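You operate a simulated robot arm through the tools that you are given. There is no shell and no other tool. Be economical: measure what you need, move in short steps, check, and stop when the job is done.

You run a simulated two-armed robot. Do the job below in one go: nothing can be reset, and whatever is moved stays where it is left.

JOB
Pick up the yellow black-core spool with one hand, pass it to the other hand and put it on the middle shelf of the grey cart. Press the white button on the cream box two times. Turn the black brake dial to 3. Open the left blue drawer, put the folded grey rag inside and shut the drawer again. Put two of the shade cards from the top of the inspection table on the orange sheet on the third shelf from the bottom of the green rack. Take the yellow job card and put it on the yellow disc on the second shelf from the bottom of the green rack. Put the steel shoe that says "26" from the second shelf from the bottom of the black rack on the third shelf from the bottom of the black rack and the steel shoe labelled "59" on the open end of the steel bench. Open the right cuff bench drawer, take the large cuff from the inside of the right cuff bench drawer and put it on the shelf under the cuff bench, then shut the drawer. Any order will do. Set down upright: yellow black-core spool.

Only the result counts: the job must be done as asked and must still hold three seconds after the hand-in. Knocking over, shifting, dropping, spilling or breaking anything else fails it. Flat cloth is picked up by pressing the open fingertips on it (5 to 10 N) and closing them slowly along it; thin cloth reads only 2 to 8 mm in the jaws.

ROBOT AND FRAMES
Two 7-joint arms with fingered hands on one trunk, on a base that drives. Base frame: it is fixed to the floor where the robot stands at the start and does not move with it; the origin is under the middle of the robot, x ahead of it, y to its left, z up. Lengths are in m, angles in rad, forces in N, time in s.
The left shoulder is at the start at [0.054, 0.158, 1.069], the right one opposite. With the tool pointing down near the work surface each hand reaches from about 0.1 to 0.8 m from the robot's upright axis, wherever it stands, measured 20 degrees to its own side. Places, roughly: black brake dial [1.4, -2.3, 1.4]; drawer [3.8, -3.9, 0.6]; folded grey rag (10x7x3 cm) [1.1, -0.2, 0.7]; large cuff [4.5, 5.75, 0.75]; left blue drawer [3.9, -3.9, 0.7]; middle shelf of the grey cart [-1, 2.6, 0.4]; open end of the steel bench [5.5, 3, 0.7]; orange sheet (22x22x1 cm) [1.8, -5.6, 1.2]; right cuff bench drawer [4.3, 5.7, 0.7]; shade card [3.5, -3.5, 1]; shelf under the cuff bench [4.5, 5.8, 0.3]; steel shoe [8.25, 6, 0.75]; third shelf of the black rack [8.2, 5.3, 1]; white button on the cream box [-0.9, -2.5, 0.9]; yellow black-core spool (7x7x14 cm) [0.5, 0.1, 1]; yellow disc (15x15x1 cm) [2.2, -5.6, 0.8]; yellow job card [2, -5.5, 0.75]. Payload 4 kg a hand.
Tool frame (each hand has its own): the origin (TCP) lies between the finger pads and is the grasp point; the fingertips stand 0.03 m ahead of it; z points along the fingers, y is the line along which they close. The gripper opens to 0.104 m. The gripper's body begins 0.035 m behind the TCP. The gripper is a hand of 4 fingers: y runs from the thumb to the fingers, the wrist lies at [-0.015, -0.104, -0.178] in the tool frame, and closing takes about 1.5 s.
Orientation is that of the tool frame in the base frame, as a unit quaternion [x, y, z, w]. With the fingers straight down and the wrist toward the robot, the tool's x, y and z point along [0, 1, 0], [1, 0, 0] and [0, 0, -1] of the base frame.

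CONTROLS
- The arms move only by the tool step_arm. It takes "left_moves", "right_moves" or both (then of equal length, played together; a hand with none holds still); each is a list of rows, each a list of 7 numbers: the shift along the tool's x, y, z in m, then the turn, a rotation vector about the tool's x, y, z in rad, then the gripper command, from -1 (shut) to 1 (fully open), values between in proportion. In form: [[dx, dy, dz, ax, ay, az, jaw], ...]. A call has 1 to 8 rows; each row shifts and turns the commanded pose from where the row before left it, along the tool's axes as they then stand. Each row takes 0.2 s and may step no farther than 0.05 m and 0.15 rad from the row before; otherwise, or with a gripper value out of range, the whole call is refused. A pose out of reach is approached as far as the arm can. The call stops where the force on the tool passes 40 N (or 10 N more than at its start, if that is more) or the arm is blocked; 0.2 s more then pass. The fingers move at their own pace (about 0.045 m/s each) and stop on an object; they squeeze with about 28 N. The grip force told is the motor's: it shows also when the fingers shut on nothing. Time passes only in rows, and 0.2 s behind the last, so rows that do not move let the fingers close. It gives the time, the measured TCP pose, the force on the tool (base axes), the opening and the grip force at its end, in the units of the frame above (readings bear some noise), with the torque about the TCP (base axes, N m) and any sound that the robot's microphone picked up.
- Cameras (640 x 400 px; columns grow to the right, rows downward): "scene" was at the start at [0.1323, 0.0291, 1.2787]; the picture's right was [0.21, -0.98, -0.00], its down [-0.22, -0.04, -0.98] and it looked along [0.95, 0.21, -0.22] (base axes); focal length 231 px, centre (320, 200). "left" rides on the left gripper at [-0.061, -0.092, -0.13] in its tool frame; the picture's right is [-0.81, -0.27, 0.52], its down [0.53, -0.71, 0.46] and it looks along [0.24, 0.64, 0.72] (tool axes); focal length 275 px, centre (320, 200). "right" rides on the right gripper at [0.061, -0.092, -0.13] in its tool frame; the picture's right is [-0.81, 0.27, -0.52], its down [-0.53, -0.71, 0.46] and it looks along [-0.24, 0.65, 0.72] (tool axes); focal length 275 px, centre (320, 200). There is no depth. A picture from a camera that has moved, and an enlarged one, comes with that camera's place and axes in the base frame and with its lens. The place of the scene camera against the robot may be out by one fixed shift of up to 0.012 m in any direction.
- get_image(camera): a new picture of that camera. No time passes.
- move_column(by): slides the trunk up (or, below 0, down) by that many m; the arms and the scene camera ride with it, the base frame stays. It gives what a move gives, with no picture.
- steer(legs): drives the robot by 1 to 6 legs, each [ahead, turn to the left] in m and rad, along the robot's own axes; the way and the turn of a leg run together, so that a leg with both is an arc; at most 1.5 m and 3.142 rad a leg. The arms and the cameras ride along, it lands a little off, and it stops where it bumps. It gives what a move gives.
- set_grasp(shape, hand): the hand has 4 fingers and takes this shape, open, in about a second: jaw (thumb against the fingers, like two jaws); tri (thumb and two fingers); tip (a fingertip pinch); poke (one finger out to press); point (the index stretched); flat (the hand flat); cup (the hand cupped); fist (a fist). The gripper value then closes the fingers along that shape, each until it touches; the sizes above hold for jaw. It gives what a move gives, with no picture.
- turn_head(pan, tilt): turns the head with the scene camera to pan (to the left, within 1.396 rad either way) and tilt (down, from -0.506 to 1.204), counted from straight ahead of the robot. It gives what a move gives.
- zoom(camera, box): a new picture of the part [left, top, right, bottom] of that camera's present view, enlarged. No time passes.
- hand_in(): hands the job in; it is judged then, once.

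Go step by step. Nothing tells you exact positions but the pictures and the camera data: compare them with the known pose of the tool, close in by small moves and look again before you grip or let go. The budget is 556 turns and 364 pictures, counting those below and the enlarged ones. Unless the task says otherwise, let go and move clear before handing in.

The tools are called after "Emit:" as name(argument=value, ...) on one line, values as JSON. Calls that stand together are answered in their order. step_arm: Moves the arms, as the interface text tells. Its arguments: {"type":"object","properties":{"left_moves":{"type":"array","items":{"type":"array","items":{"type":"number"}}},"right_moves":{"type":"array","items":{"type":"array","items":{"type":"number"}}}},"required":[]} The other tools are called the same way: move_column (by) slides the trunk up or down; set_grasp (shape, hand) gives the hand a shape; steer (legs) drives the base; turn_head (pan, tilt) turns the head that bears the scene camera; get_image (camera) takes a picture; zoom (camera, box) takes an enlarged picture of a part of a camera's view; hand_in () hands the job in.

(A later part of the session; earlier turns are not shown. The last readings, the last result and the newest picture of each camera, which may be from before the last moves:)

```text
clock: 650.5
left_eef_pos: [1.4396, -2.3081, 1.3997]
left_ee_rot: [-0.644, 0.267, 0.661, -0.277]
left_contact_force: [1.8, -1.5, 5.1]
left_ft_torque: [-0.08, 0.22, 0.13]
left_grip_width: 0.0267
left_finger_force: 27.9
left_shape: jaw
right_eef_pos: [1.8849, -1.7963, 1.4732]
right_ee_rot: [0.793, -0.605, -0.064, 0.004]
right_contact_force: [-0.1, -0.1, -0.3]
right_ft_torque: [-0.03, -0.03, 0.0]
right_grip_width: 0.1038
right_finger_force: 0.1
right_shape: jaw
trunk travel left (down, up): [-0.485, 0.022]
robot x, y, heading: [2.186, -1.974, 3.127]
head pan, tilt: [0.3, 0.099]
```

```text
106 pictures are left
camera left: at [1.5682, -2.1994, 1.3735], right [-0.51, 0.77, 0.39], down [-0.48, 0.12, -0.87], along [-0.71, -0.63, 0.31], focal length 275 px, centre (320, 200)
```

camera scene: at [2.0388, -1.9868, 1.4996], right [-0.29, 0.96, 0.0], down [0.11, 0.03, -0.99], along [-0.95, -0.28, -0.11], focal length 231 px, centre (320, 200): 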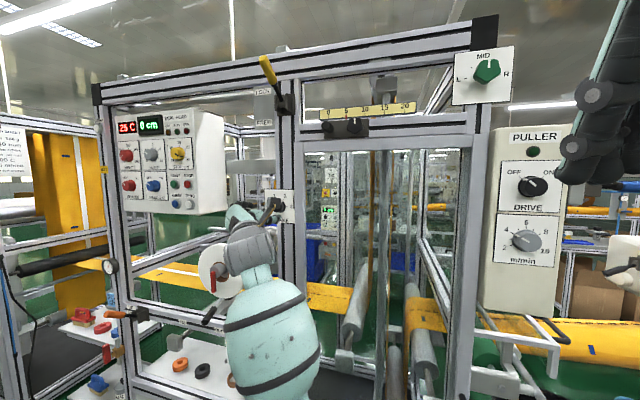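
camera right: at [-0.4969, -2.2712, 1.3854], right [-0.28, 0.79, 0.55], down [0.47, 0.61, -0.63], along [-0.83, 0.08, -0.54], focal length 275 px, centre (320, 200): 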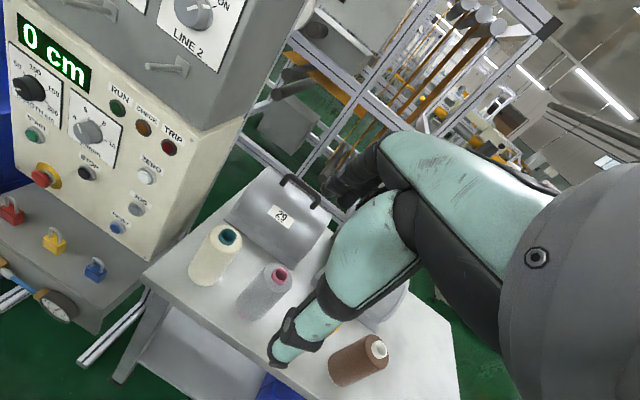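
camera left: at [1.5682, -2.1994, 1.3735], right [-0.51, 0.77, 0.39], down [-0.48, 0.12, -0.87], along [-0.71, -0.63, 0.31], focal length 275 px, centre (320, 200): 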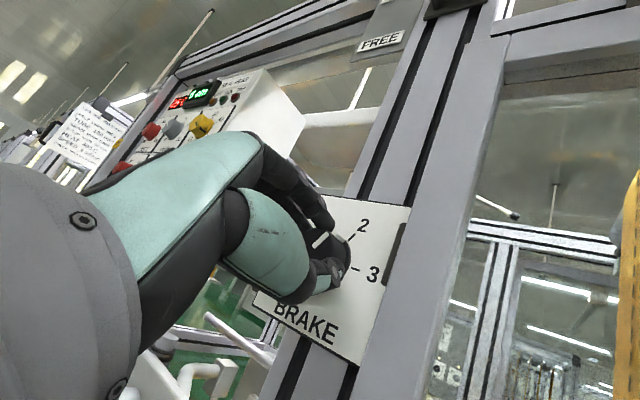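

The knob is gripped. I turn clockwise by about 1 rad.

Emit:
step_arm(left_moves=[[0, 0, 0, 0, 0, 0.15, -1], [0, 0, 0, 0, 0, 0.15, -1], [0, 0, 0, 0, 0, 0.15, -1], [0, 0, 0, 0, 0, 0.15, -1], [0, 0, 0, 0, 0, 0.15, -1], [0, 0, 0, 0, 0, 0.15, -1], [0, 0, 0, 0, 0, 0.15, -1], [0, 0, 0, 0, 0, 0, -1]])

Emit:
get_image(camera="left")

Emit:
zoom(camera="scene", box=[235, 170, 325, 235])

```text
clock: 652.4
left_eef_pos: [1.4391, -2.3043, 1.4011]
left_ee_rot: [0.422, -0.553, -0.432, 0.573]
left_contact_force: [-2.2, 4.5, 1.0]
left_ft_torque: [-0.02, 0.02, -0.07]
left_grip_width: 0.0211
left_finger_force: 28.3
left_shape: jaw
right_eef_pos: [1.8834, -1.7915, 1.4734]
right_ee_rot: [0.793, -0.606, -0.064, 0.004]
right_contact_force: [0.2, 0.4, 0.5]
right_ft_torque: [-0.04, -0.01, -0.01]
right_grip_width: 0.1038
right_finger_force: 0.1
right_shape: jaw
trunk travel left (down, up): [-0.485, 0.022]
robot x, y, heading: [2.1815, -1.971, 3.134]
head pan, tilt: [0.3, 0.099]
```

```text
105 pictures are left
camera left: at [1.5653, -2.2702, 1.2919], right [-0.54, 0.7, -0.47], down [-0.47, -0.71, -0.53], along [-0.7, -0.06, 0.71], focal length 275 px, centre (320, 200)
```

left: 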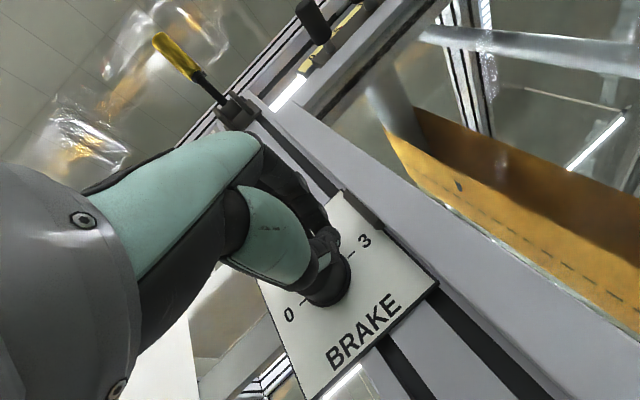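

```text
6.15 times, centred on (280, 202) of scene
camera zoom: at [2.0376, -1.9839, 1.4998], right [-0.29, 0.96, -0.01], down [0.11, 0.03, -0.99], along [-0.95, -0.28, -0.11], focal length 1424 px, centre (566, 185)
```

zoom: 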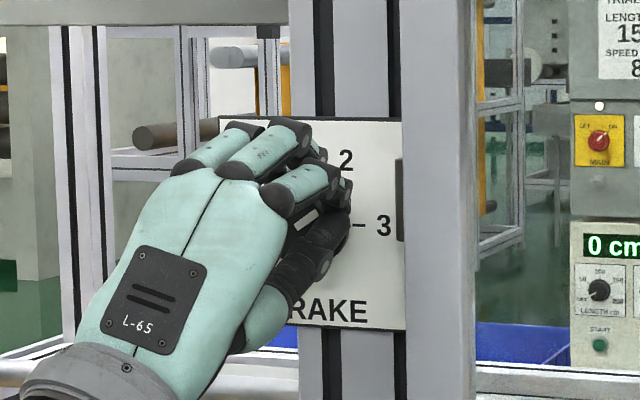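

I release and back off to read the dial.

Emit:
step_arm(left_moves=[[0, 0, 0, 0, 0, 0, -0.4], [0, 0, 0, 0, 0, 0, -0.1], [0, 0, 0, 0, 0, 0, -0.05], [0, 0, -0.02, 0, 0, 0, -0.05], [0, 0, -0.03, 0, 0, 0, -0.05], [0, 0, -0.04, 0, 0, 0, -0.05], [0, 0, -0.04, 0, 0, 0, -0.05]])

Emit:
get_image(camera="left")

```text
clock: 654.0
left_eef_pos: [1.572, -2.3078, 1.3959]
left_ee_rot: [0.426, -0.553, -0.432, 0.572]
left_contact_force: [0.1, 0.0, 0.6]
left_ft_torque: [0.03, -0.01, 0.01]
left_grip_width: 0.0491
left_finger_force: 0.0
left_shape: jaw
right_eef_pos: [1.8864, -1.7941, 1.4738]
right_ee_rot: [0.793, -0.606, -0.066, 0.004]
right_contact_force: [-0.4, -0.2, -0.8]
right_ft_torque: [0.0, 0.02, -0.03]
right_grip_width: 0.1041
right_finger_force: 0.2
right_shape: jaw
trunk travel left (down, up): [-0.485, 0.022]
robot x, y, heading: [2.1821, -1.9727, 3.13]
head pan, tilt: [0.3, 0.099]
```

```text
103 pictures are left
camera left: at [1.6973, -2.272, 1.2873], right [-0.53, 0.7, -0.47], down [-0.46, -0.71, -0.53], along [-0.71, -0.07, 0.7], focal length 275 px, centre (320, 200)
```

left: 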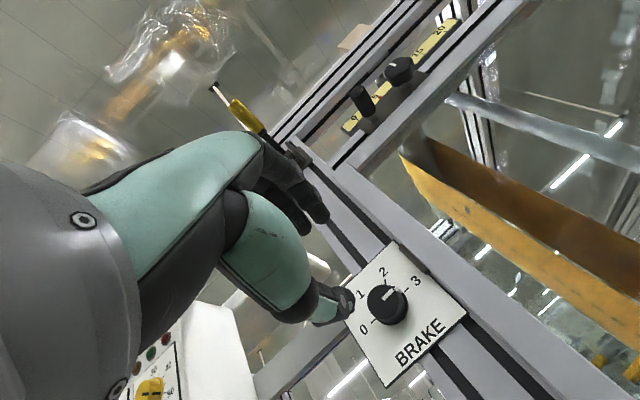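

Emit:
zoom(camera="left", box=[330, 230, 480, 390])

```text
2.50 times, centred on (405, 310) of left
camera zoom: at [1.6973, -2.272, 1.2873], right [-0.53, 0.7, -0.47], down [-0.46, -0.71, -0.53], along [-0.71, -0.07, 0.7], focal length 688 px, centre (108, -75)
```

zoom: 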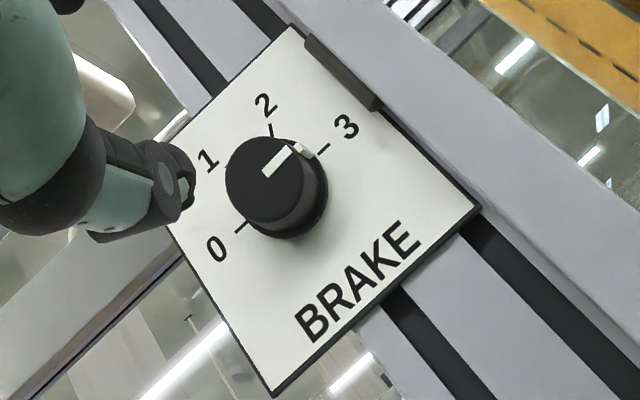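

The pointer looks parallel to the plate's horizontal, i.e. at 3. I move the hand aside and verify head-on.

Emit:
step_arm(left_moves=[[0, 0, -0.04, 0, 0, 0, 0], [0, -0.04, -0.02, 0, 0, 0, 0], [0, -0.04, -0.02, 0, 0, 0, 0], [0, -0.04, 0, 0, 0, 0, 0], [0, -0.04, 0, 0, 0, 0, 0]])

Emit:
zoom(camera="scene", box=[255, 180, 315, 235])

```text
clock: 655.1
left_eef_pos: [1.6482, -2.3494, 1.2383]
left_ee_rot: [0.425, -0.553, -0.432, 0.572]
left_contact_force: [0.2, 0.6, -0.6]
left_ft_torque: [-0.02, 0.05, -0.04]
left_grip_width: 0.0514
left_finger_force: 0.1
left_shape: jaw
right_eef_pos: [1.8845, -1.7955, 1.4729]
right_ee_rot: [0.793, -0.606, -0.064, 0.004]
right_contact_force: [-0.9, 0.4, 0.0]
right_ft_torque: [-0.02, 0.05, -0.01]
right_grip_width: 0.1037
right_finger_force: 0.0
right_shape: jaw
trunk travel left (down, up): [-0.485, 0.022]
robot x, y, heading: [2.1866, -1.969, 3.129]
head pan, tilt: [0.3, 0.099]
```

```text
7.27 times, centred on (285, 208) of scene
camera zoom: at [2.0393, -1.9875, 1.4997], right [-0.29, 0.96, 0.0], down [0.11, 0.03, -0.99], along [-0.95, -0.28, -0.11], focal length 1683 px, centre (574, 146)
```

zoom: 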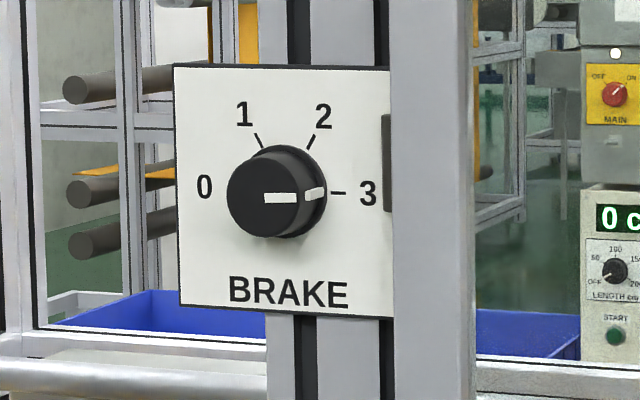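

The brake dial is at 3. Now the rag: a stool blocks the direct way, so I'll go around the carton on the floor and reach the console from the north-east. First I fold the left arm and back away.

Emit:
steer(legs=[[-0.35, 0]])

Emit:
step_arm(left_moves=[[0, 0, 0, 0.14, 0, -0.05, 1], [0, 0, 0, 0.14, 0, -0.05, 1], [0, 0, 0, 0.14, 0, -0.05, 1], [0, 0, 0, 0.14, 0, -0.05, 1], [0, 0, 0, 0.14, 0, -0.05, 1], [0, 0, 0, 0.14, 0, 0, 1], [0, 0, 0, 0.14, 0, 0, 1], [0, 0, 0, 0.14, 0, 0, 1]])

Emit:
step_arm(left_moves=[[0, -0.02, 0, 0.14, 0, 0, 1], [0, -0.02, 0, 0.14, 0, 0, 1], [0, -0.02, 0, 0.1, 0, 0, 1], [0, 0, 0, 0, 0, 0, 1]])

Emit:
move_column(by=-0.2)

Emit:
steer(legs=[[0, 2.9], [1.3, 0], [0.45, 0], [0, 1.8]])

```text
clock: 657.5
left_eef_pos: [1.9881, -2.3523, 1.2378]
left_ee_rot: [0.425, -0.555, -0.431, 0.571]
left_contact_force: [-0.6, 0.8, 0.8]
left_ft_torque: [-0.03, 0.01, 0.02]
left_grip_width: 0.0516
left_finger_force: 0.1
left_shape: jaw
right_eef_pos: [2.2259, -1.7987, 1.4726]
right_ee_rot: [0.792, -0.607, -0.063, 0.002]
right_contact_force: [-0.1, 0.3, -0.3]
right_ft_torque: [-0.01, -0.01, -0.01]
right_grip_width: 0.1036
right_finger_force: 0.1
right_shape: jaw
trunk travel left (down, up): [-0.485, 0.022]
robot x, y, heading: [2.5285, -1.9767, 3.133]
head pan, tilt: [0.3, 0.099]
```

```text
clock: 659.3
left_eef_pos: [2.0027, -2.3521, 1.2457]
left_ee_rot: [0.713, -0.656, -0.151, 0.194]
left_contact_force: [0.5, 0.5, 1.1]
left_ft_torque: [0.01, 0.01, 0.02]
left_grip_width: 0.1039
left_finger_force: 0.1
left_shape: jaw
right_eef_pos: [2.244, -1.7984, 1.4758]
right_ee_rot: [0.792, -0.607, -0.069, 0.007]
right_contact_force: [-0.1, 0.5, -0.3]
right_ft_torque: [0.0, -0.01, -0.04]
right_grip_width: 0.1041
right_finger_force: 0.0
right_shape: jaw
trunk travel left (down, up): [-0.485, 0.022]
robot x, y, heading: [2.5281, -1.9726, 3.132]
head pan, tilt: [0.3, 0.099]
```

```text
clock: 660.3
left_eef_pos: [2.0594, -2.3488, 1.224]
left_ee_rot: [0.736, -0.674, -0.024, 0.056]
left_contact_force: [-0.7, 0.2, 0.7]
left_ft_torque: [-0.01, 0.0, 0.02]
left_grip_width: 0.1037
left_finger_force: 0.1
left_shape: jaw
right_eef_pos: [2.2455, -1.7979, 1.4764]
right_ee_rot: [0.792, -0.607, -0.07, 0.006]
right_contact_force: [0.1, -0.2, -0.2]
right_ft_torque: [0.03, 0.01, -0.03]
right_grip_width: 0.1041
right_finger_force: 0.0
right_shape: jaw
trunk travel left (down, up): [-0.485, 0.022]
robot x, y, heading: [2.5294, -1.972, 3.132]
head pan, tilt: [0.3, 0.099]
```

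```text
clock: 662.5
left_eef_pos: [2.0602, -2.349, 1.0238]
left_ee_rot: [0.737, -0.673, -0.026, 0.055]
left_contact_force: [0.5, -0.5, 0.1]
left_ft_torque: [0.02, -0.02, 0.02]
left_grip_width: 0.1038
left_finger_force: 0.1
left_shape: jaw
right_eef_pos: [2.2453, -1.7983, 1.2755]
right_ee_rot: [0.792, -0.607, -0.069, 0.006]
right_contact_force: [0.4, 0.4, 0.2]
right_ft_torque: [0.0, -0.02, -0.02]
right_grip_width: 0.1041
right_finger_force: 0.0
right_shape: jaw
trunk travel left (down, up): [-0.285, 0.222]
robot x, y, heading: [2.5294, -1.9764, 3.133]
head pan, tilt: [0.3, 0.099]
```

```text
clock: 674.0
left_eef_pos: [3.5733, -1.8766, 1.0288]
left_ee_rot: [0.766, 0.64, 0.055, 0.038]
left_contact_force: [0.2, -0.3, 0.1]
left_ft_torque: [0.01, 0.03, -0.02]
left_grip_width: 0.1038
left_finger_force: 0.1
left_shape: jaw
right_eef_pos: [3.248, -2.3577, 1.2779]
right_ee_rot: [0.706, 0.704, -0.001, 0.075]
right_contact_force: [0.4, -1.0, -1.2]
right_ft_torque: [0.01, 0.02, -0.02]
right_grip_width: 0.1036
right_finger_force: 0.0
right_shape: jaw
trunk travel left (down, up): [-0.285, 0.222]
robot x, y, heading: [3.0417, -2.1197, -0.258]
head pan, tilt: [0.3, 0.099]
stopped in leg 2: the robot was blocked; the commanded pose is now the measured one
```

I headed a bit too far right and got blocked near the next bench. I look before moving.

Emit:
turn_head(pan=-0.2, tilt=0.4)

Emit:
get_image(camera="scene")

```text
clock: 675.0
left_eef_pos: [3.5833, -1.8781, 1.0246]
left_ee_rot: [0.765, 0.641, 0.052, 0.034]
left_contact_force: [0.5, -0.6, -0.5]
left_ft_torque: [0.03, 0.0, -0.01]
left_grip_width: 0.1038
left_finger_force: 0.0
left_shape: jaw
right_eef_pos: [3.2613, -2.3629, 1.2761]
right_ee_rot: [0.706, 0.705, -0.003, 0.069]
right_contact_force: [0.4, 0.5, -0.3]
right_ft_torque: [-0.01, 0.09, 0.01]
right_grip_width: 0.1038
right_finger_force: 0.1
right_shape: jaw
trunk travel left (down, up): [-0.285, 0.222]
robot x, y, heading: [3.0412, -2.1171, -0.266]
head pan, tilt: [-0.201, 0.4]
```

```text
100 pictures are left
camera scene: at [3.1681, -2.163, 1.2703], right [-0.45, -0.89, 0.0], down [-0.37, 0.18, -0.91], along [0.82, -0.41, -0.41], focal length 231 px, centre (320, 200)
```

scene: 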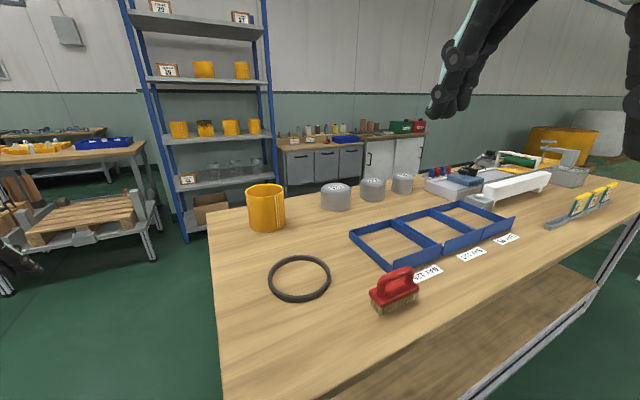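

I'm at the long wooden bench, and nothing on it was disturbed. I back off and go around properly.

Emit:
steer(legs=[[-0.35, 0], [0, 0.92], [0.9, 0], [0, -0.4], [0.85, 0], [0, 1.32]])

Emit:
steer(legs=[[1.4, 0], [0.65, 0], [0, 1.57], [1.0, 0]])

Emit:
turn_head(pan=0.2, tilt=0.4)

Emit:
get_image(camera="scene")

```text
clock: 694.2
left_eef_pos: [3.8483, -0.8246, 1.0279]
left_ee_rot: [-0.048, 0.997, 0.063, -0.022]
left_contact_force: [0.2, -0.1, -0.3]
left_ft_torque: [-0.01, 0.01, 0.02]
left_grip_width: 0.1038
left_finger_force: 0.0
left_shape: jaw
right_eef_pos: [4.3996, -1.0072, 1.2779]
right_ee_rot: [-0.134, 0.988, 0.058, 0.046]
right_contact_force: [-0.8, -0.2, 0.4]
right_ft_torque: [-0.04, 0.03, 0.01]
right_grip_width: 0.104
right_finger_force: 0.1
right_shape: jaw
trunk travel left (down, up): [-0.285, 0.222]
robot x, y, heading: [4.2326, -1.2733, 1.585]
head pan, tilt: [-0.201, 0.4]
```

```text
clock: 714.7
left_eef_pos: [2.755, 0.4295, 1.0339]
left_ee_rot: [0.733, -0.677, -0.033, 0.063]
left_contact_force: [0.3, -0.8, -0.1]
left_ft_torque: [-0.02, 0.0, 0.03]
left_grip_width: 0.1041
left_finger_force: 0.0
left_shape: jaw
right_eef_pos: [2.9522, 0.9776, 1.2817]
right_ee_rot: [0.787, -0.612, -0.079, 0.013]
right_contact_force: [-0.5, 0.7, 0.3]
right_ft_torque: [-0.02, -0.01, -0.02]
right_grip_width: 0.104
right_finger_force: 0.1
right_shape: jaw
trunk travel left (down, up): [-0.285, 0.222]
robot x, y, heading: [3.2025, 0.8036, 3.133]
head pan, tilt: [-0.201, 0.4]
```

```text
clock: 715.5
left_eef_pos: [2.7684, 0.4296, 1.04]
left_ee_rot: [0.732, -0.677, -0.037, 0.069]
left_contact_force: [0.0, -0.1, 0.1]
left_ft_torque: [-0.02, 0.0, 0.02]
left_grip_width: 0.1042
left_finger_force: 0.2
left_shape: jaw
right_eef_pos: [2.9695, 0.9774, 1.2838]
right_ee_rot: [0.787, -0.611, -0.085, 0.016]
right_contact_force: [0.6, 0.5, 0.2]
right_ft_torque: [0.01, 0.0, 0.01]
right_grip_width: 0.1039
right_finger_force: 0.0
right_shape: jaw
trunk travel left (down, up): [-0.285, 0.222]
robot x, y, heading: [3.2017, 0.8041, 3.131]
head pan, tilt: [0.201, 0.4]
```

```text
99 pictures are left
camera scene: at [3.0602, 0.7957, 1.2713], right [-0.19, 0.98, 0.0], down [0.39, 0.07, -0.92], along [-0.9, -0.18, -0.4], focal length 231 px, centre (320, 200)
```

scene: 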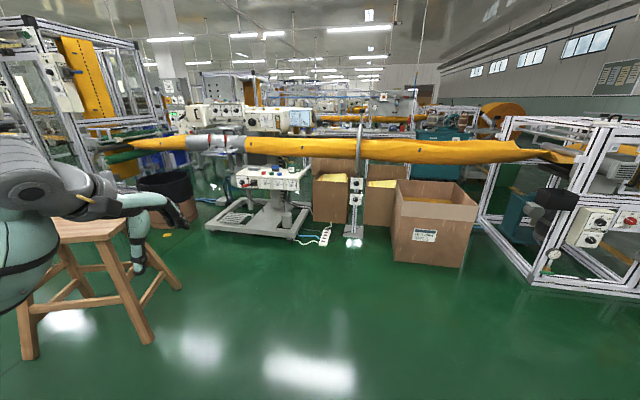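

I see the console ahead. I zoom for the rag.

Emit:
zoom(camera="scene", box=[180, 120, 340, 240])

```text
3.33 times, centred on (260, 180) of scene
camera zoom: at [3.0602, 0.7957, 1.2713], right [-0.19, 0.98, 0.0], down [0.39, 0.07, -0.92], along [-0.9, -0.18, -0.4], focal length 771 px, centre (520, 267)
```

zoom: 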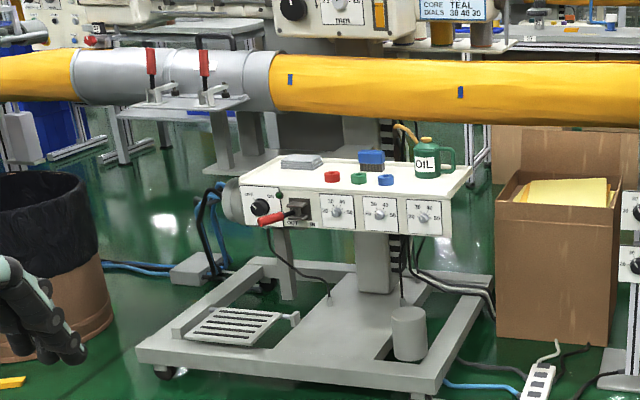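

The rag lies at about [1.17, -0.19, 0.7], 10 cm along y and 7 cm along x, so the standard grip fits across its 7 cm. I drive up to the console.

Emit:
steer(legs=[[0, 0.52], [1.2, 0], [0, -0.51]])

Emit:
steer(legs=[[0.32, 0]])

Emit:
turn_head(pan=0.2, tilt=0.6)

Emit:
get_image(camera="scene")

Emit:
get_image(camera="left")

```text
clock: 725.3
left_eef_pos: [1.7178, -0.1658, 1.0393]
left_ee_rot: [0.736, -0.673, -0.037, 0.069]
left_contact_force: [0.4, -0.7, -0.2]
left_ft_torque: [0.0, 0.02, -0.02]
left_grip_width: 0.1041
left_finger_force: 0.0
left_shape: jaw
right_eef_pos: [1.9116, 0.3835, 1.2826]
right_ee_rot: [0.79, -0.607, -0.084, 0.016]
right_contact_force: [-0.3, 0.2, -0.4]
right_ft_torque: [-0.02, 0.01, 0.02]
right_grip_width: 0.1038
right_finger_force: 0.0
right_shape: jaw
trunk travel left (down, up): [-0.285, 0.222]
robot x, y, heading: [2.1496, 0.2089, -3.138]
head pan, tilt: [0.201, 0.4]
```

```text
clock: 727.5
left_eef_pos: [1.4136, -0.17, 1.044]
left_ee_rot: [0.736, -0.672, -0.04, 0.072]
left_contact_force: [-0.4, -0.3, 0.6]
left_ft_torque: [0.0, 0.01, -0.04]
left_grip_width: 0.104
left_finger_force: 0.0
left_shape: jaw
right_eef_pos: [1.6082, 0.3826, 1.2861]
right_ee_rot: [0.79, -0.607, -0.088, 0.019]
right_contact_force: [0.0, 1.2, -0.3]
right_ft_torque: [0.05, -0.04, 0.02]
right_grip_width: 0.1041
right_finger_force: 0.0
right_shape: jaw
trunk travel left (down, up): [-0.285, 0.222]
robot x, y, heading: [1.8372, 0.2084, -3.132]
head pan, tilt: [0.201, 0.4]
```

```text
clock: 728.2
left_eef_pos: [1.4277, -0.1678, 1.0505]
left_ee_rot: [0.736, -0.671, -0.045, 0.078]
left_contact_force: [0.5, 0.0, -0.9]
left_ft_torque: [0.01, 0.0, -0.01]
left_grip_width: 0.1039
left_finger_force: 0.0
left_shape: jaw
right_eef_pos: [1.6274, 0.3833, 1.289]
right_ee_rot: [0.79, -0.606, -0.094, 0.023]
right_contact_force: [1.4, -0.9, 0.9]
right_ft_torque: [0.0, -0.02, -0.02]
right_grip_width: 0.1038
right_finger_force: 0.0
right_shape: jaw
trunk travel left (down, up): [-0.285, 0.222]
robot x, y, heading: [1.8331, 0.2096, -3.136]
head pan, tilt: [0.201, 0.6]
```

```text
97 pictures are left
camera scene: at [1.696, 0.1998, 1.2532], right [-0.21, 0.98, 0.0], down [0.56, 0.12, -0.82], along [-0.8, -0.17, -0.57], focal length 231 px, centre (320, 200)
```

scene: 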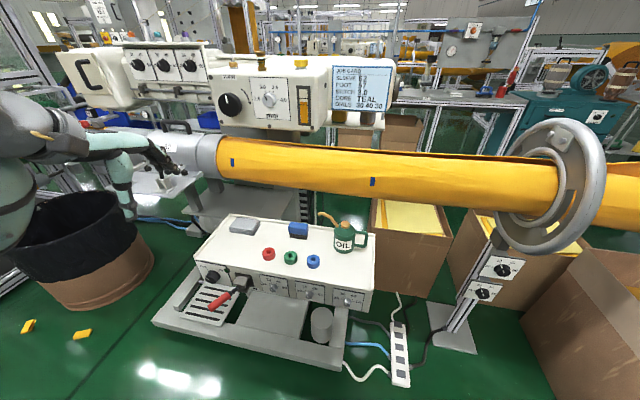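

```text
96 pictures are left
camera left: at [1.5339, -0.0923, 1.1597], right [0.1, 0.8, -0.59], down [0.67, -0.49, -0.55], along [-0.73, -0.34, -0.59], focal length 275 px, centre (320, 200)
```

left: 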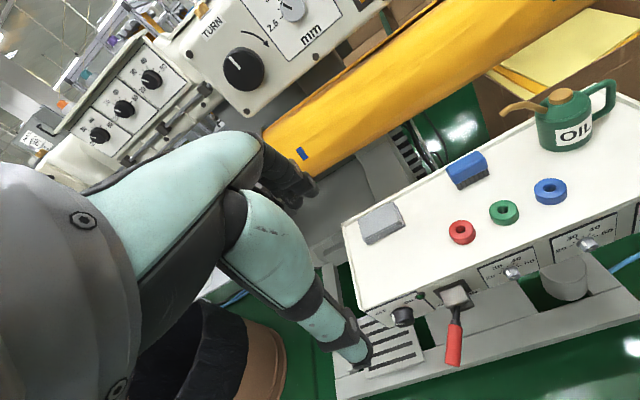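

The two views put the rag at about [1.11, -0.224], top near z 0.67. I turn slightly left and move a little closer so it is within easy reach.

Emit:
steer(legs=[[0, 0.25], [0.13, 0]])

Emit:
step_arm(left_moves=[[0, 0, 0, 0.087, -0.023, 0, 1], [0, 0, 0, 0.087, -0.023, 0, 1], [0, 0, 0.03, 0, 0, 0, 1], [0, 0, 0.03, 0, 0, 0, 1]])

```text
clock: 730.5
left_eef_pos: [1.4301, -0.2838, 1.0578]
left_ee_rot: [0.813, -0.574, -0.042, 0.092]
left_contact_force: [1.0, -0.2, 0.5]
left_ft_torque: [-0.02, 0.01, 0.03]
left_grip_width: 0.104
left_finger_force: 0.0
left_shape: jaw
right_eef_pos: [1.4937, 0.3004, 1.293]
right_ee_rot: [0.857, -0.503, -0.099, 0.043]
right_contact_force: [1.3, -0.5, 0.2]
right_ft_torque: [0.02, 0.05, 0.02]
right_grip_width: 0.1039
right_finger_force: 0.1
right_shape: jaw
trunk travel left (down, up): [-0.285, 0.222]
robot x, y, heading: [1.7121, 0.1789, -2.891]
head pan, tilt: [0.201, 0.6]
```

```text
clock: 731.5
left_eef_pos: [1.4068, -0.2904, 0.9887]
left_ee_rot: [0.816, -0.577, -0.003, -0.001]
left_contact_force: [-0.2, 0.2, -0.3]
left_ft_torque: [0.0, -0.01, 0.01]
left_grip_width: 0.1038
left_finger_force: 0.1
left_shape: jaw
right_eef_pos: [1.4646, 0.2921, 1.2885]
right_ee_rot: [0.859, -0.503, -0.09, 0.035]
right_contact_force: [0.4, 0.1, 0.4]
right_ft_torque: [-0.01, 0.03, -0.02]
right_grip_width: 0.1038
right_finger_force: 0.0
right_shape: jaw
trunk travel left (down, up): [-0.285, 0.222]
robot x, y, heading: [1.7132, 0.1788, -2.888]
head pan, tilt: [0.201, 0.6]
```

Emit:
step_arm(left_moves=[[0, 0, 0, 0, 0, 0.113, 1], [0, 0, 0, 0, 0, 0.113, 1], [0, 0, 0, 0, 0, 0.113, 1], [-0.013, 0.045, 0, 0, 0, 0, 1], [-0.013, 0.045, 0, 0, 0, 0, 1], [-0.013, 0.045, 0.01, 0, 0, 0, 1], [-0.013, 0.045, 0.01, 0, 0, 0, 1], [-0.013, 0.04, 0.02, 0, 0, 0, 1]])

Emit:
step_arm(left_moves=[[0, 0.035, 0.025, 0, 0, 0, 1], [0, 0.035, 0.025, 0, 0, 0, 1], [0, 0, 0.035, 0, 0, 0, 1], [0, 0, 0.035, 0, 0, 0, 1], [0, 0, 0, 0, 0, 0, 1]])

Emit:
get_image(camera="left")

Emit:
get_image(camera="scene")

```text
clock: 733.3
left_eef_pos: [1.1841, -0.2252, 0.9496]
left_ee_rot: [0.707, -0.707, -0.002, -0.002]
left_contact_force: [0.0, 0.6, -0.1]
left_ft_torque: [0.04, 0.01, 0.01]
left_grip_width: 0.1041
left_finger_force: 0.0
left_shape: jaw
right_eef_pos: [1.4634, 0.2943, 1.2876]
right_ee_rot: [0.859, -0.503, -0.091, 0.035]
right_contact_force: [-0.3, 0.0, 0.8]
right_ft_torque: [0.01, -0.02, 0.03]
right_grip_width: 0.1036
right_finger_force: 0.0
right_shape: jaw
trunk travel left (down, up): [-0.285, 0.222]
robot x, y, heading: [1.7105, 0.1741, -2.893]
head pan, tilt: [0.201, 0.6]
```

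```text
clock: 734.5
left_eef_pos: [1.1144, -0.2236, 0.8317]
left_ee_rot: [0.708, -0.706, -0.003, 0.0]
left_contact_force: [0.0, -0.2, -0.1]
left_ft_torque: [0.0, 0.02, 0.0]
left_grip_width: 0.104
left_finger_force: 0.1
left_shape: jaw
right_eef_pos: [1.465, 0.293, 1.2884]
right_ee_rot: [0.859, -0.502, -0.092, 0.035]
right_contact_force: [0.2, 0.4, 1.1]
right_ft_torque: [-0.01, 0.01, 0.0]
right_grip_width: 0.1041
right_finger_force: 0.0
right_shape: jaw
trunk travel left (down, up): [-0.285, 0.222]
robot x, y, heading: [1.7089, 0.1761, -2.884]
head pan, tilt: [0.201, 0.6]
```

```text
95 pictures are left
camera left: at [1.2064, -0.1623, 0.961], right [0.27, 0.81, -0.51], down [0.71, -0.53, -0.46], along [-0.65, -0.24, -0.72], focal length 275 px, centre (320, 200)
```

left: 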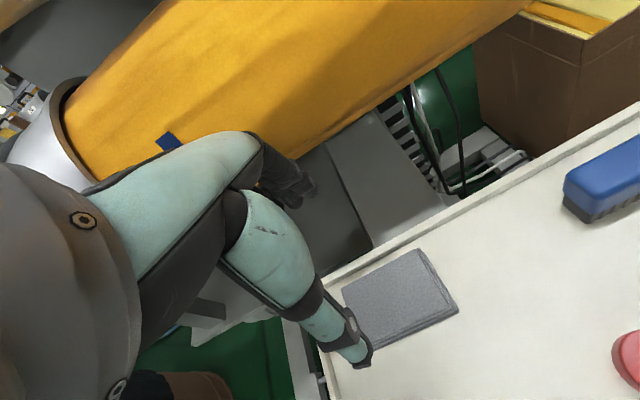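

```text
94 pictures are left
camera scene: at [1.58, 0.1359, 1.2531], right [-0.44, 0.9, 0.0], down [0.52, 0.25, -0.82], along [-0.73, -0.36, -0.58], focal length 231 px, centre (320, 200)
```

scene: 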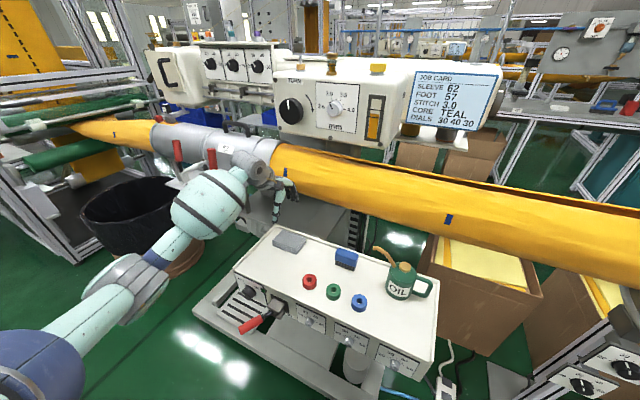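

The rag's 7 cm side lies along my closing direction. I go down over it.

Emit:
step_arm(left_moves=[[-0.006, -0.005, 0.04, 0, 0, 0, 1], [0, 0, 0.04, 0, 0, 0, 1], [0, 0, 0.03, 0, 0, 0, 1], [0, 0, 0, 0, 0, 0, 1]])

Emit:
get_image(camera="left")

```text
clock: 735.5
left_eef_pos: [1.1201, -0.2172, 0.7209]
left_ee_rot: [-0.707, 0.708, 0.004, 0.001]
left_contact_force: [0.0, 0.0, -0.7]
left_ft_torque: [0.02, 0.01, 0.03]
left_grip_width: 0.104
left_finger_force: 0.0
left_shape: jaw
right_eef_pos: [1.4657, 0.2934, 1.2897]
right_ee_rot: [0.859, -0.502, -0.091, 0.034]
right_contact_force: [-0.3, 0.2, -0.5]
right_ft_torque: [-0.04, -0.01, 0.03]
right_grip_width: 0.1039
right_finger_force: 0.0
right_shape: jaw
trunk travel left (down, up): [-0.285, 0.222]
robot x, y, heading: [1.7129, 0.178, -2.896]
head pan, tilt: [0.201, 0.6]
```

```text
93 pictures are left
camera left: at [1.2124, -0.1556, 0.8506], right [0.27, 0.81, -0.51], down [0.71, -0.53, -0.46], along [-0.65, -0.24, -0.72], focal length 275 px, centre (320, 200)
```

left: 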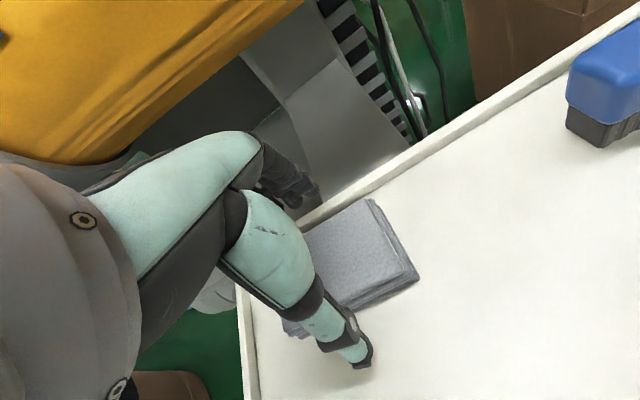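

There is a small gap of about 1.5 cm between the rag and the console's back lip. I narrow the jaw to 8.5 cm and go down carefully.

Emit:
step_arm(left_moves=[[0, 0, 0, 0, 0, 0, 0.63], [0, 0, 0, 0, 0, 0, 0.63], [0, 0, 0.01, 0, 0, 0, 0.63], [0, 0, 0.01, 0, 0, 0, 0.63], [0, 0, 0.008, 0, 0, 0, 0.63], [0, 0, 0, 0, 0, 0, 0.63]])

Emit:
get_image(camera="left")

```text
clock: 736.9
left_eef_pos: [1.121, -0.2159, 0.701]
left_ee_rot: [0.708, -0.706, -0.008, 0.005]
left_contact_force: [8.6, -1.4, 32.3]
left_ft_torque: [0.24, 1.49, 0.0]
left_grip_width: 0.0835
left_finger_force: 0.1
left_shape: jaw
right_eef_pos: [1.4695, 0.2942, 1.2906]
right_ee_rot: [0.858, -0.504, -0.092, 0.037]
right_contact_force: [-0.6, 0.3, 0.3]
right_ft_torque: [-0.03, 0.01, 0.02]
right_grip_width: 0.1041
right_finger_force: 0.0
right_shape: jaw
trunk travel left (down, up): [-0.285, 0.222]
robot x, y, heading: [1.7106, 0.1756, -2.892]
head pan, tilt: [0.201, 0.6]
```

```text
92 pictures are left
camera left: at [1.2141, -0.1558, 0.8288], right [0.26, 0.81, -0.52], down [0.71, -0.53, -0.47], along [-0.66, -0.24, -0.71], focal length 275 px, centre (320, 200)
```

left: 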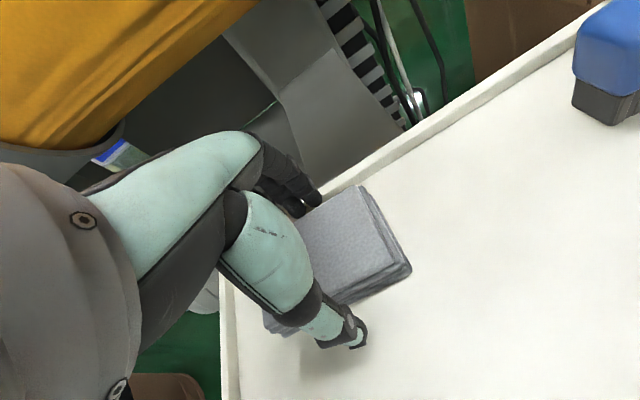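

The far fingertips rest on the lip. I ease up a little and close slowly; the jaw should still catch the rag's upper part.

Emit:
step_arm(left_moves=[[0, 0, -0.004, 0, 0, 0, 0.5], [0, 0, 0, 0, 0, 0, 0.3], [0, 0, 0.002, 0, 0, 0, 0.1], [0, 0, 0, 0, 0, 0, -0.2], [0, 0, 0, 0, 0, 0, -0.6], [0, 0, 0, 0, 0, 0, -1], [0, 0, 0, 0, 0, 0, -1], [0, 0, 0, 0, 0, 0, -1]])

Emit:
get_image(camera="left")

```text
clock: 738.7
left_eef_pos: [1.1184, -0.2153, 0.6992]
left_ee_rot: [0.707, -0.707, -0.008, 0.004]
left_contact_force: [-7.6, -0.3, 25.7]
left_ft_torque: [0.22, 1.55, 0.07]
left_grip_width: 0.062
left_finger_force: 28.1
left_shape: jaw
right_eef_pos: [1.4677, 0.2947, 1.2885]
right_ee_rot: [0.858, -0.503, -0.092, 0.036]
right_contact_force: [0.3, 0.2, -0.1]
right_ft_torque: [-0.03, 0.03, -0.01]
right_grip_width: 0.104
right_finger_force: 0.0
right_shape: jaw
trunk travel left (down, up): [-0.285, 0.222]
robot x, y, heading: [1.7134, 0.1759, -2.891]
head pan, tilt: [0.201, 0.6]
```

```text
91 pictures are left
camera left: at [1.2124, -0.155, 0.8289], right [0.27, 0.81, -0.52], down [0.71, -0.53, -0.47], along [-0.66, -0.24, -0.72], focal length 275 px, centre (320, 200)
```

left: 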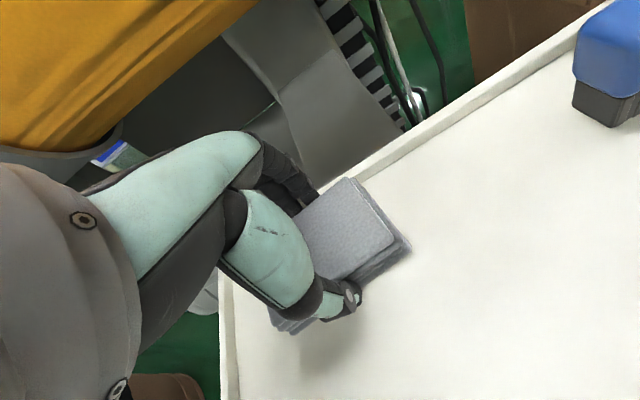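

It holds at 6.2 cm with full grip force. I lift gently.

Emit:
step_arm(left_moves=[[0, 0, -0.01, 0, 0, 0, -1], [0, 0, -0.02, 0, 0, 0, -1], [0, 0, -0.03, 0, 0, 0, -1], [0, 0, -0.03, 0, 0, 0, -1], [0, 0, 0, 0, 0, 0, -1]])

Emit:
get_image(camera="left")

```text
clock: 739.9
left_eef_pos: [1.1222, -0.217, 0.783]
left_ee_rot: [0.708, -0.706, -0.003, -0.002]
left_contact_force: [0.1, 0.2, -0.7]
left_ft_torque: [0.01, -0.03, -0.03]
left_grip_width: 0.0619
left_finger_force: 28.6
left_shape: jaw
right_eef_pos: [1.4659, 0.2943, 1.2887]
right_ee_rot: [0.859, -0.502, -0.092, 0.035]
right_contact_force: [-0.5, 0.4, -0.1]
right_ft_torque: [0.01, 0.02, -0.02]
right_grip_width: 0.1043
right_finger_force: 0.0
right_shape: jaw
trunk travel left (down, up): [-0.285, 0.222]
robot x, y, heading: [1.7131, 0.1726, -2.892]
head pan, tilt: [0.201, 0.6]
```

```text
90 pictures are left
camera left: at [1.2137, -0.1568, 0.9134], right [0.27, 0.81, -0.51], down [0.71, -0.53, -0.46], along [-0.65, -0.24, -0.72], focal length 275 px, centre (320, 200)
```

left: 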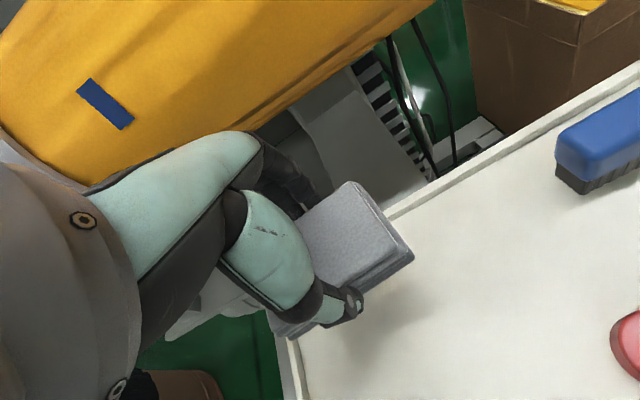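

The rag is in hand. I lift it higher, pull it in and back away from the console.

Emit:
step_arm(left_moves=[[0, 0, -0.04, 0, 0, 0, -1], [0, -0.02, -0.04, 0, 0, 0, -1], [0, -0.03, -0.03, 0, 0, 0, -1], [0, -0.035, -0.03, 0, 0, 0, -1], [0, -0.035, -0.03, 0, 0, 0, -1], [0, -0.035, -0.03, 0, 0, 0, -1]])

Emit:
steer(legs=[[-0.35, 0], [0, -1.6], [0, -1.4], [1.1, 0]])

Emit:
turn_head(pan=-0.3, tilt=0.3)

Emit:
get_image(camera="scene")

```text
clock: 741.3
left_eef_pos: [1.2793, -0.2184, 0.9861]
left_ee_rot: [0.708, -0.706, -0.004, -0.001]
left_contact_force: [0.6, 0.3, -1.7]
left_ft_torque: [0.06, 0.02, 0.01]
left_grip_width: 0.062
left_finger_force: 27.6
left_shape: jaw
right_eef_pos: [1.4662, 0.2935, 1.2878]
right_ee_rot: [0.858, -0.504, -0.092, 0.035]
right_contact_force: [0.4, -0.1, -0.5]
right_ft_torque: [0.02, -0.02, 0.02]
right_grip_width: 0.104
right_finger_force: 0.0
right_shape: jaw
trunk travel left (down, up): [-0.285, 0.222]
robot x, y, heading: [1.7107, 0.1782, -2.892]
head pan, tilt: [0.201, 0.6]
```

```text
clock: 757.8
left_eef_pos: [3.4192, 1.1786, 0.986]
left_ee_rot: [0.644, 0.765, -0.002, 0.004]
left_contact_force: [0.4, 0.7, -0.2]
left_ft_torque: [-0.02, 0.01, -0.02]
left_grip_width: 0.0615
left_finger_force: 27.7
left_shape: jaw
right_eef_pos: [3.3227, 0.642, 1.2886]
right_ee_rot: [0.429, 0.898, 0.042, 0.088]
right_contact_force: [0.1, 0.1, -0.2]
right_ft_torque: [0.0, -0.01, 0.01]
right_grip_width: 0.1041
right_finger_force: 0.0
right_shape: jaw
trunk travel left (down, up): [-0.285, 0.222]
robot x, y, heading: [3.0648, 0.7148, 0.42]
head pan, tilt: [0.201, 0.6]
```

```text
clock: 758.8
left_eef_pos: [3.4096, 1.1735, 0.9907]
left_ee_rot: [0.643, 0.765, 0.004, 0.005]
left_contact_force: [-0.2, -0.1, -0.1]
left_ft_torque: [0.0, -0.01, 0.03]
left_grip_width: 0.0615
left_finger_force: 28.6
left_shape: jaw
right_eef_pos: [3.3091, 0.6349, 1.2911]
right_ee_rot: [0.428, 0.898, 0.048, 0.092]
right_contact_force: [-0.5, -0.4, -0.9]
right_ft_torque: [0.02, 0.01, -0.03]
right_grip_width: 0.1041
right_finger_force: 0.1
right_shape: jaw
trunk travel left (down, up): [-0.285, 0.222]
robot x, y, heading: [3.0629, 0.7162, 0.415]
head pan, tilt: [-0.3, 0.3]
```

```text
89 pictures are left
camera scene: at [3.1898, 0.7542, 1.2805], right [0.12, -0.99, 0.0], down [-0.31, -0.04, -0.95], along [0.94, 0.11, -0.31], focal length 231 px, centre (320, 200)
```

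scene: 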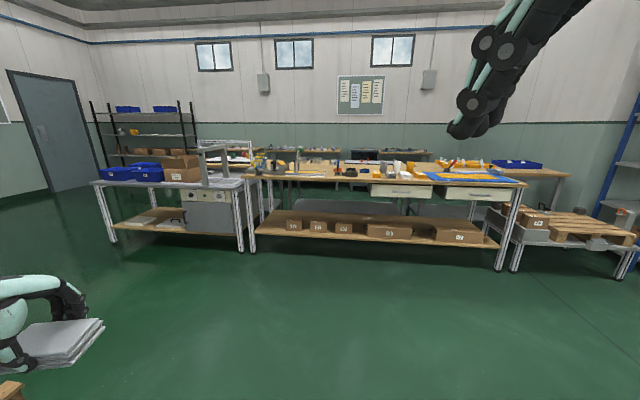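

I drive to the east side of the wooden bench and look for the blue drawers.

Emit:
steer(legs=[[0, -0.65], [1.5, 0], [0, -1.3], [1.4, 0], [1.0, 0]])

Emit:
turn_head(pan=-0.6, tilt=0.4)

Emit:
get_image(camera="scene")

```text
clock: 784.3
left_eef_pos: [4.7354, -2.5273, 0.9915]
left_ee_rot: [0.991, -0.136, -0.002, 0.006]
left_contact_force: [-0.2, 0.7, -1.0]
left_ft_torque: [-0.02, 0.02, 0.03]
left_grip_width: 0.0611
left_finger_force: 28.0
left_shape: jaw
right_eef_pos: [4.2912, -2.2038, 1.2903]
right_ee_rot: [0.988, 0.117, -0.052, 0.089]
right_contact_force: [-0.1, 0.7, 0.4]
right_ft_torque: [0.0, -0.02, 0.02]
right_grip_width: 0.1038
right_finger_force: 0.0
right_shape: jaw
trunk travel left (down, up): [-0.285, 0.222]
robot x, y, heading: [4.4682, -2.0156, -1.595]
head pan, tilt: [-0.3, 0.3]
```

```text
clock: 785.1
left_eef_pos: [4.7347, -2.5134, 0.9973]
left_ee_rot: [0.991, -0.136, 0.0, 0.013]
left_contact_force: [0.1, -0.4, -0.2]
left_ft_torque: [0.02, 0.01, -0.01]
left_grip_width: 0.0616
left_finger_force: 28.1
left_shape: jaw
right_eef_pos: [4.2916, -2.1867, 1.2925]
right_ee_rot: [0.987, 0.116, -0.054, 0.095]
right_contact_force: [0.0, -0.3, 0.0]
right_ft_torque: [0.03, -0.04, -0.01]
right_grip_width: 0.1041
right_finger_force: 0.0
right_shape: jaw
trunk travel left (down, up): [-0.285, 0.222]
robot x, y, heading: [4.4715, -2.0112, -1.596]
head pan, tilt: [-0.6, 0.4]
```

```text
88 pictures are left
camera scene: at [4.4094, -2.1257, 1.2716], right [-0.81, 0.58, 0.01], down [0.23, 0.33, -0.92], along [-0.54, -0.74, -0.4], focal length 231 px, centre (320, 200)
```

scene: 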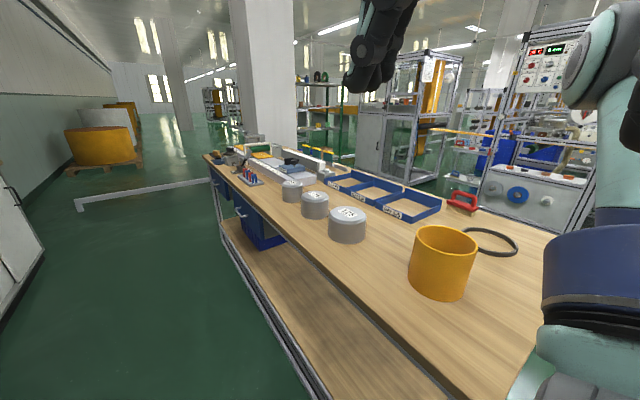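

The two blue drawers are on the bench's east side; seen from there, the left one is the southern one near y -3.9. I drive to x about 4.85, y about -4.1 and face the bench.

Emit:
steer(legs=[[0, 0.21], [1.1, 0], [1.0, 0], [0, -1.76]])

Emit:
turn_head(pan=0.0, tilt=0.5)

Emit:
get_image(camera="scene")

```text
clock: 802.0
left_eef_pos: [4.3737, -4.3453, 0.9973]
left_ee_rot: [-0.61, 0.792, 0.01, -0.009]
left_contact_force: [0.4, 0.5, -1.2]
left_ft_torque: [0.01, -0.01, -0.01]
left_grip_width: 0.0609
left_finger_force: 28.0
left_shape: jaw
right_eef_pos: [4.6939, -3.8962, 1.2925]
right_ee_rot: [0.785, -0.61, -0.106, 0.03]
right_contact_force: [0.5, -0.7, 0.6]
right_ft_torque: [0.02, 0.01, 0.0]
right_grip_width: 0.1039
right_finger_force: 0.0
right_shape: jaw
trunk travel left (down, up): [-0.285, 0.222]
robot x, y, heading: [4.8716, -4.0832, 3.129]
head pan, tilt: [-0.6, 0.4]
```

```text
clock: 803.0
left_eef_pos: [4.386, -4.3444, 1.0023]
left_ee_rot: [-0.609, 0.793, 0.012, -0.013]
left_contact_force: [0.3, -0.6, 0.4]
left_ft_torque: [0.0, 0.0, 0.0]
left_grip_width: 0.0609
left_finger_force: 27.4
left_shape: jaw
right_eef_pos: [4.7084, -3.8975, 1.2947]
right_ee_rot: [0.784, -0.61, -0.109, 0.033]
right_contact_force: [-0.1, -0.2, -0.6]
right_ft_torque: [0.02, -0.03, 0.02]
right_grip_width: 0.104
right_finger_force: 0.2
right_shape: jaw
trunk travel left (down, up): [-0.285, 0.222]
robot x, y, heading: [4.8713, -4.0839, 3.128]
head pan, tilt: [0.0, 0.499]
```

```text
87 pictures are left
camera scene: at [4.7262, -4.0734, 1.262], right [0.01, 1.0, 0.0], down [0.49, -0.01, -0.87], along [-0.87, 0.01, -0.49], focal length 231 px, centre (320, 200)
```

scene: 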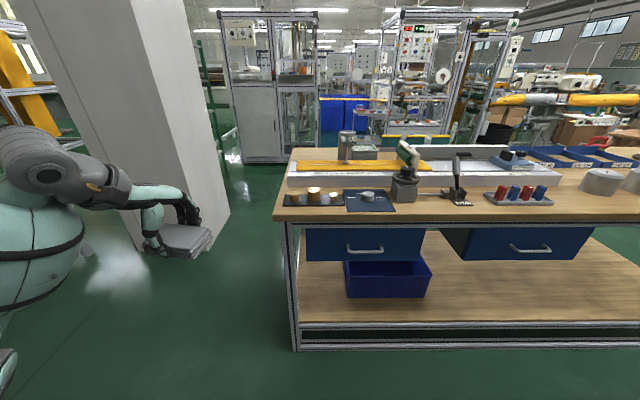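

The left drawer's handle is at about [4.084, -3.903, 0.70]. The left hand holds the rag, so I'll open with the right hand. I shift the robot so the handle is 0.3 m right of my midline, and lower the trunk.

Emit:
steer(legs=[[0, 1.0], [0.15, 0], [0, -1.0]])

Emit:
move_column(by=-0.2)

Emit:
step_arm(right_moves=[[0, 0.04, 0, -0.125, -0.003, 0.045, 1], [-0.02, 0.04, 0, -0.125, -0.003, 0.045, 1], [-0.02, 0.03, 0.02, -0.125, -0.003, 0.045, 0.5], [-0.02, 0.02, 0.03, -0.125, -0.003, 0.045, 0], [-0.02, 0.0, 0.04, -0.125, -0.003, 0.045, 0], [0, 0, 0.04, -0.125, -0.003, 0.045, -0.1], [0, 0, 0, 0, 0, 0, -0.1]])

Emit:
get_image(camera="scene")

Emit:
get_image(camera="right")

```text
clock: 810.5
left_eef_pos: [4.3109, -4.4827, 1.0029]
left_ee_rot: [-0.618, 0.786, 0.013, -0.013]
left_contact_force: [0.0, -0.2, -1.0]
left_ft_torque: [0.02, 0.0, -0.01]
left_grip_width: 0.0606
left_finger_force: 28.0
left_shape: jaw
right_eef_pos: [4.6264, -4.0292, 1.2951]
right_ee_rot: [0.79, -0.603, -0.11, 0.035]
right_contact_force: [0.0, 0.3, 0.7]
right_ft_torque: [-0.03, -0.02, 0.02]
right_grip_width: 0.1039
right_finger_force: 0.0
right_shape: jaw
trunk travel left (down, up): [-0.285, 0.222]
robot x, y, heading: [4.7919, -4.2169, -3.129]
head pan, tilt: [0.0, 0.499]
```

```text
clock: 812.7
left_eef_pos: [4.3229, -4.4839, 0.8075]
left_ee_rot: [-0.618, 0.786, 0.018, -0.02]
left_contact_force: [-1.0, 0.5, -0.6]
left_ft_torque: [0.03, -0.01, -0.02]
left_grip_width: 0.0605
left_finger_force: 28.4
left_shape: jaw
right_eef_pos: [4.6408, -4.0284, 1.0963]
right_ee_rot: [0.789, -0.602, -0.114, 0.038]
right_contact_force: [-0.2, 0.1, 0.1]
right_ft_torque: [-0.02, 0.03, 0.02]
right_grip_width: 0.1041
right_finger_force: 0.0
right_shape: jaw
trunk travel left (down, up): [-0.085, 0.422]
robot x, y, heading: [4.7913, -4.223, -3.136]
head pan, tilt: [0.0, 0.499]
```

```text
clock: 814.3
left_eef_pos: [4.3233, -4.4847, 0.8088]
left_ee_rot: [-0.617, 0.786, 0.017, -0.02]
left_contact_force: [-0.2, 0.5, -0.7]
left_ft_torque: [0.03, 0.02, 0.02]
left_grip_width: 0.0604
left_finger_force: 28.2
left_shape: jaw
right_eef_pos: [4.4128, -3.9714, 1.0916]
right_ee_rot: [0.633, -0.617, -0.328, 0.332]
right_contact_force: [0.4, -0.4, 1.1]
right_ft_torque: [0.01, 0.0, 0.0]
right_grip_width: 0.0471
right_finger_force: 0.2
right_shape: jaw
right hand out of reach, approached as far as the arm can: row 5, 6
trunk travel left (down, up): [-0.085, 0.422]
robot x, y, heading: [4.7924, -4.2188, -3.127]
head pan, tilt: [0.0, 0.499]
```

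```text
86 pictures are left
camera scene: at [4.6501, -4.2117, 1.0616], right [-0.01, 1.0, 0.0], down [0.49, 0.0, -0.87], along [-0.87, -0.01, -0.49], focal length 231 px, centre (320, 200)
```

scene: 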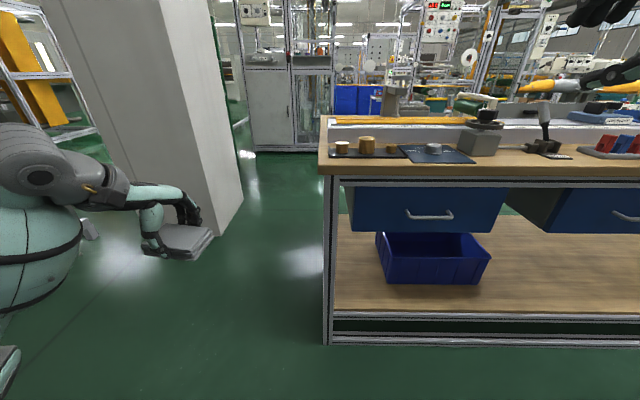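

```text
85 pictures are left
camera right: at [4.5742, -4.0281, 1.0884], right [0.25, 0.81, 0.52], down [0.01, 0.54, -0.84], along [-0.97, 0.22, 0.13], focal length 275 px, centre (320, 200)
```

right: 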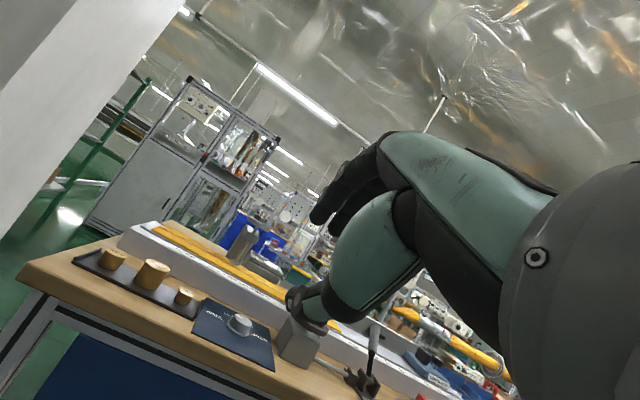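

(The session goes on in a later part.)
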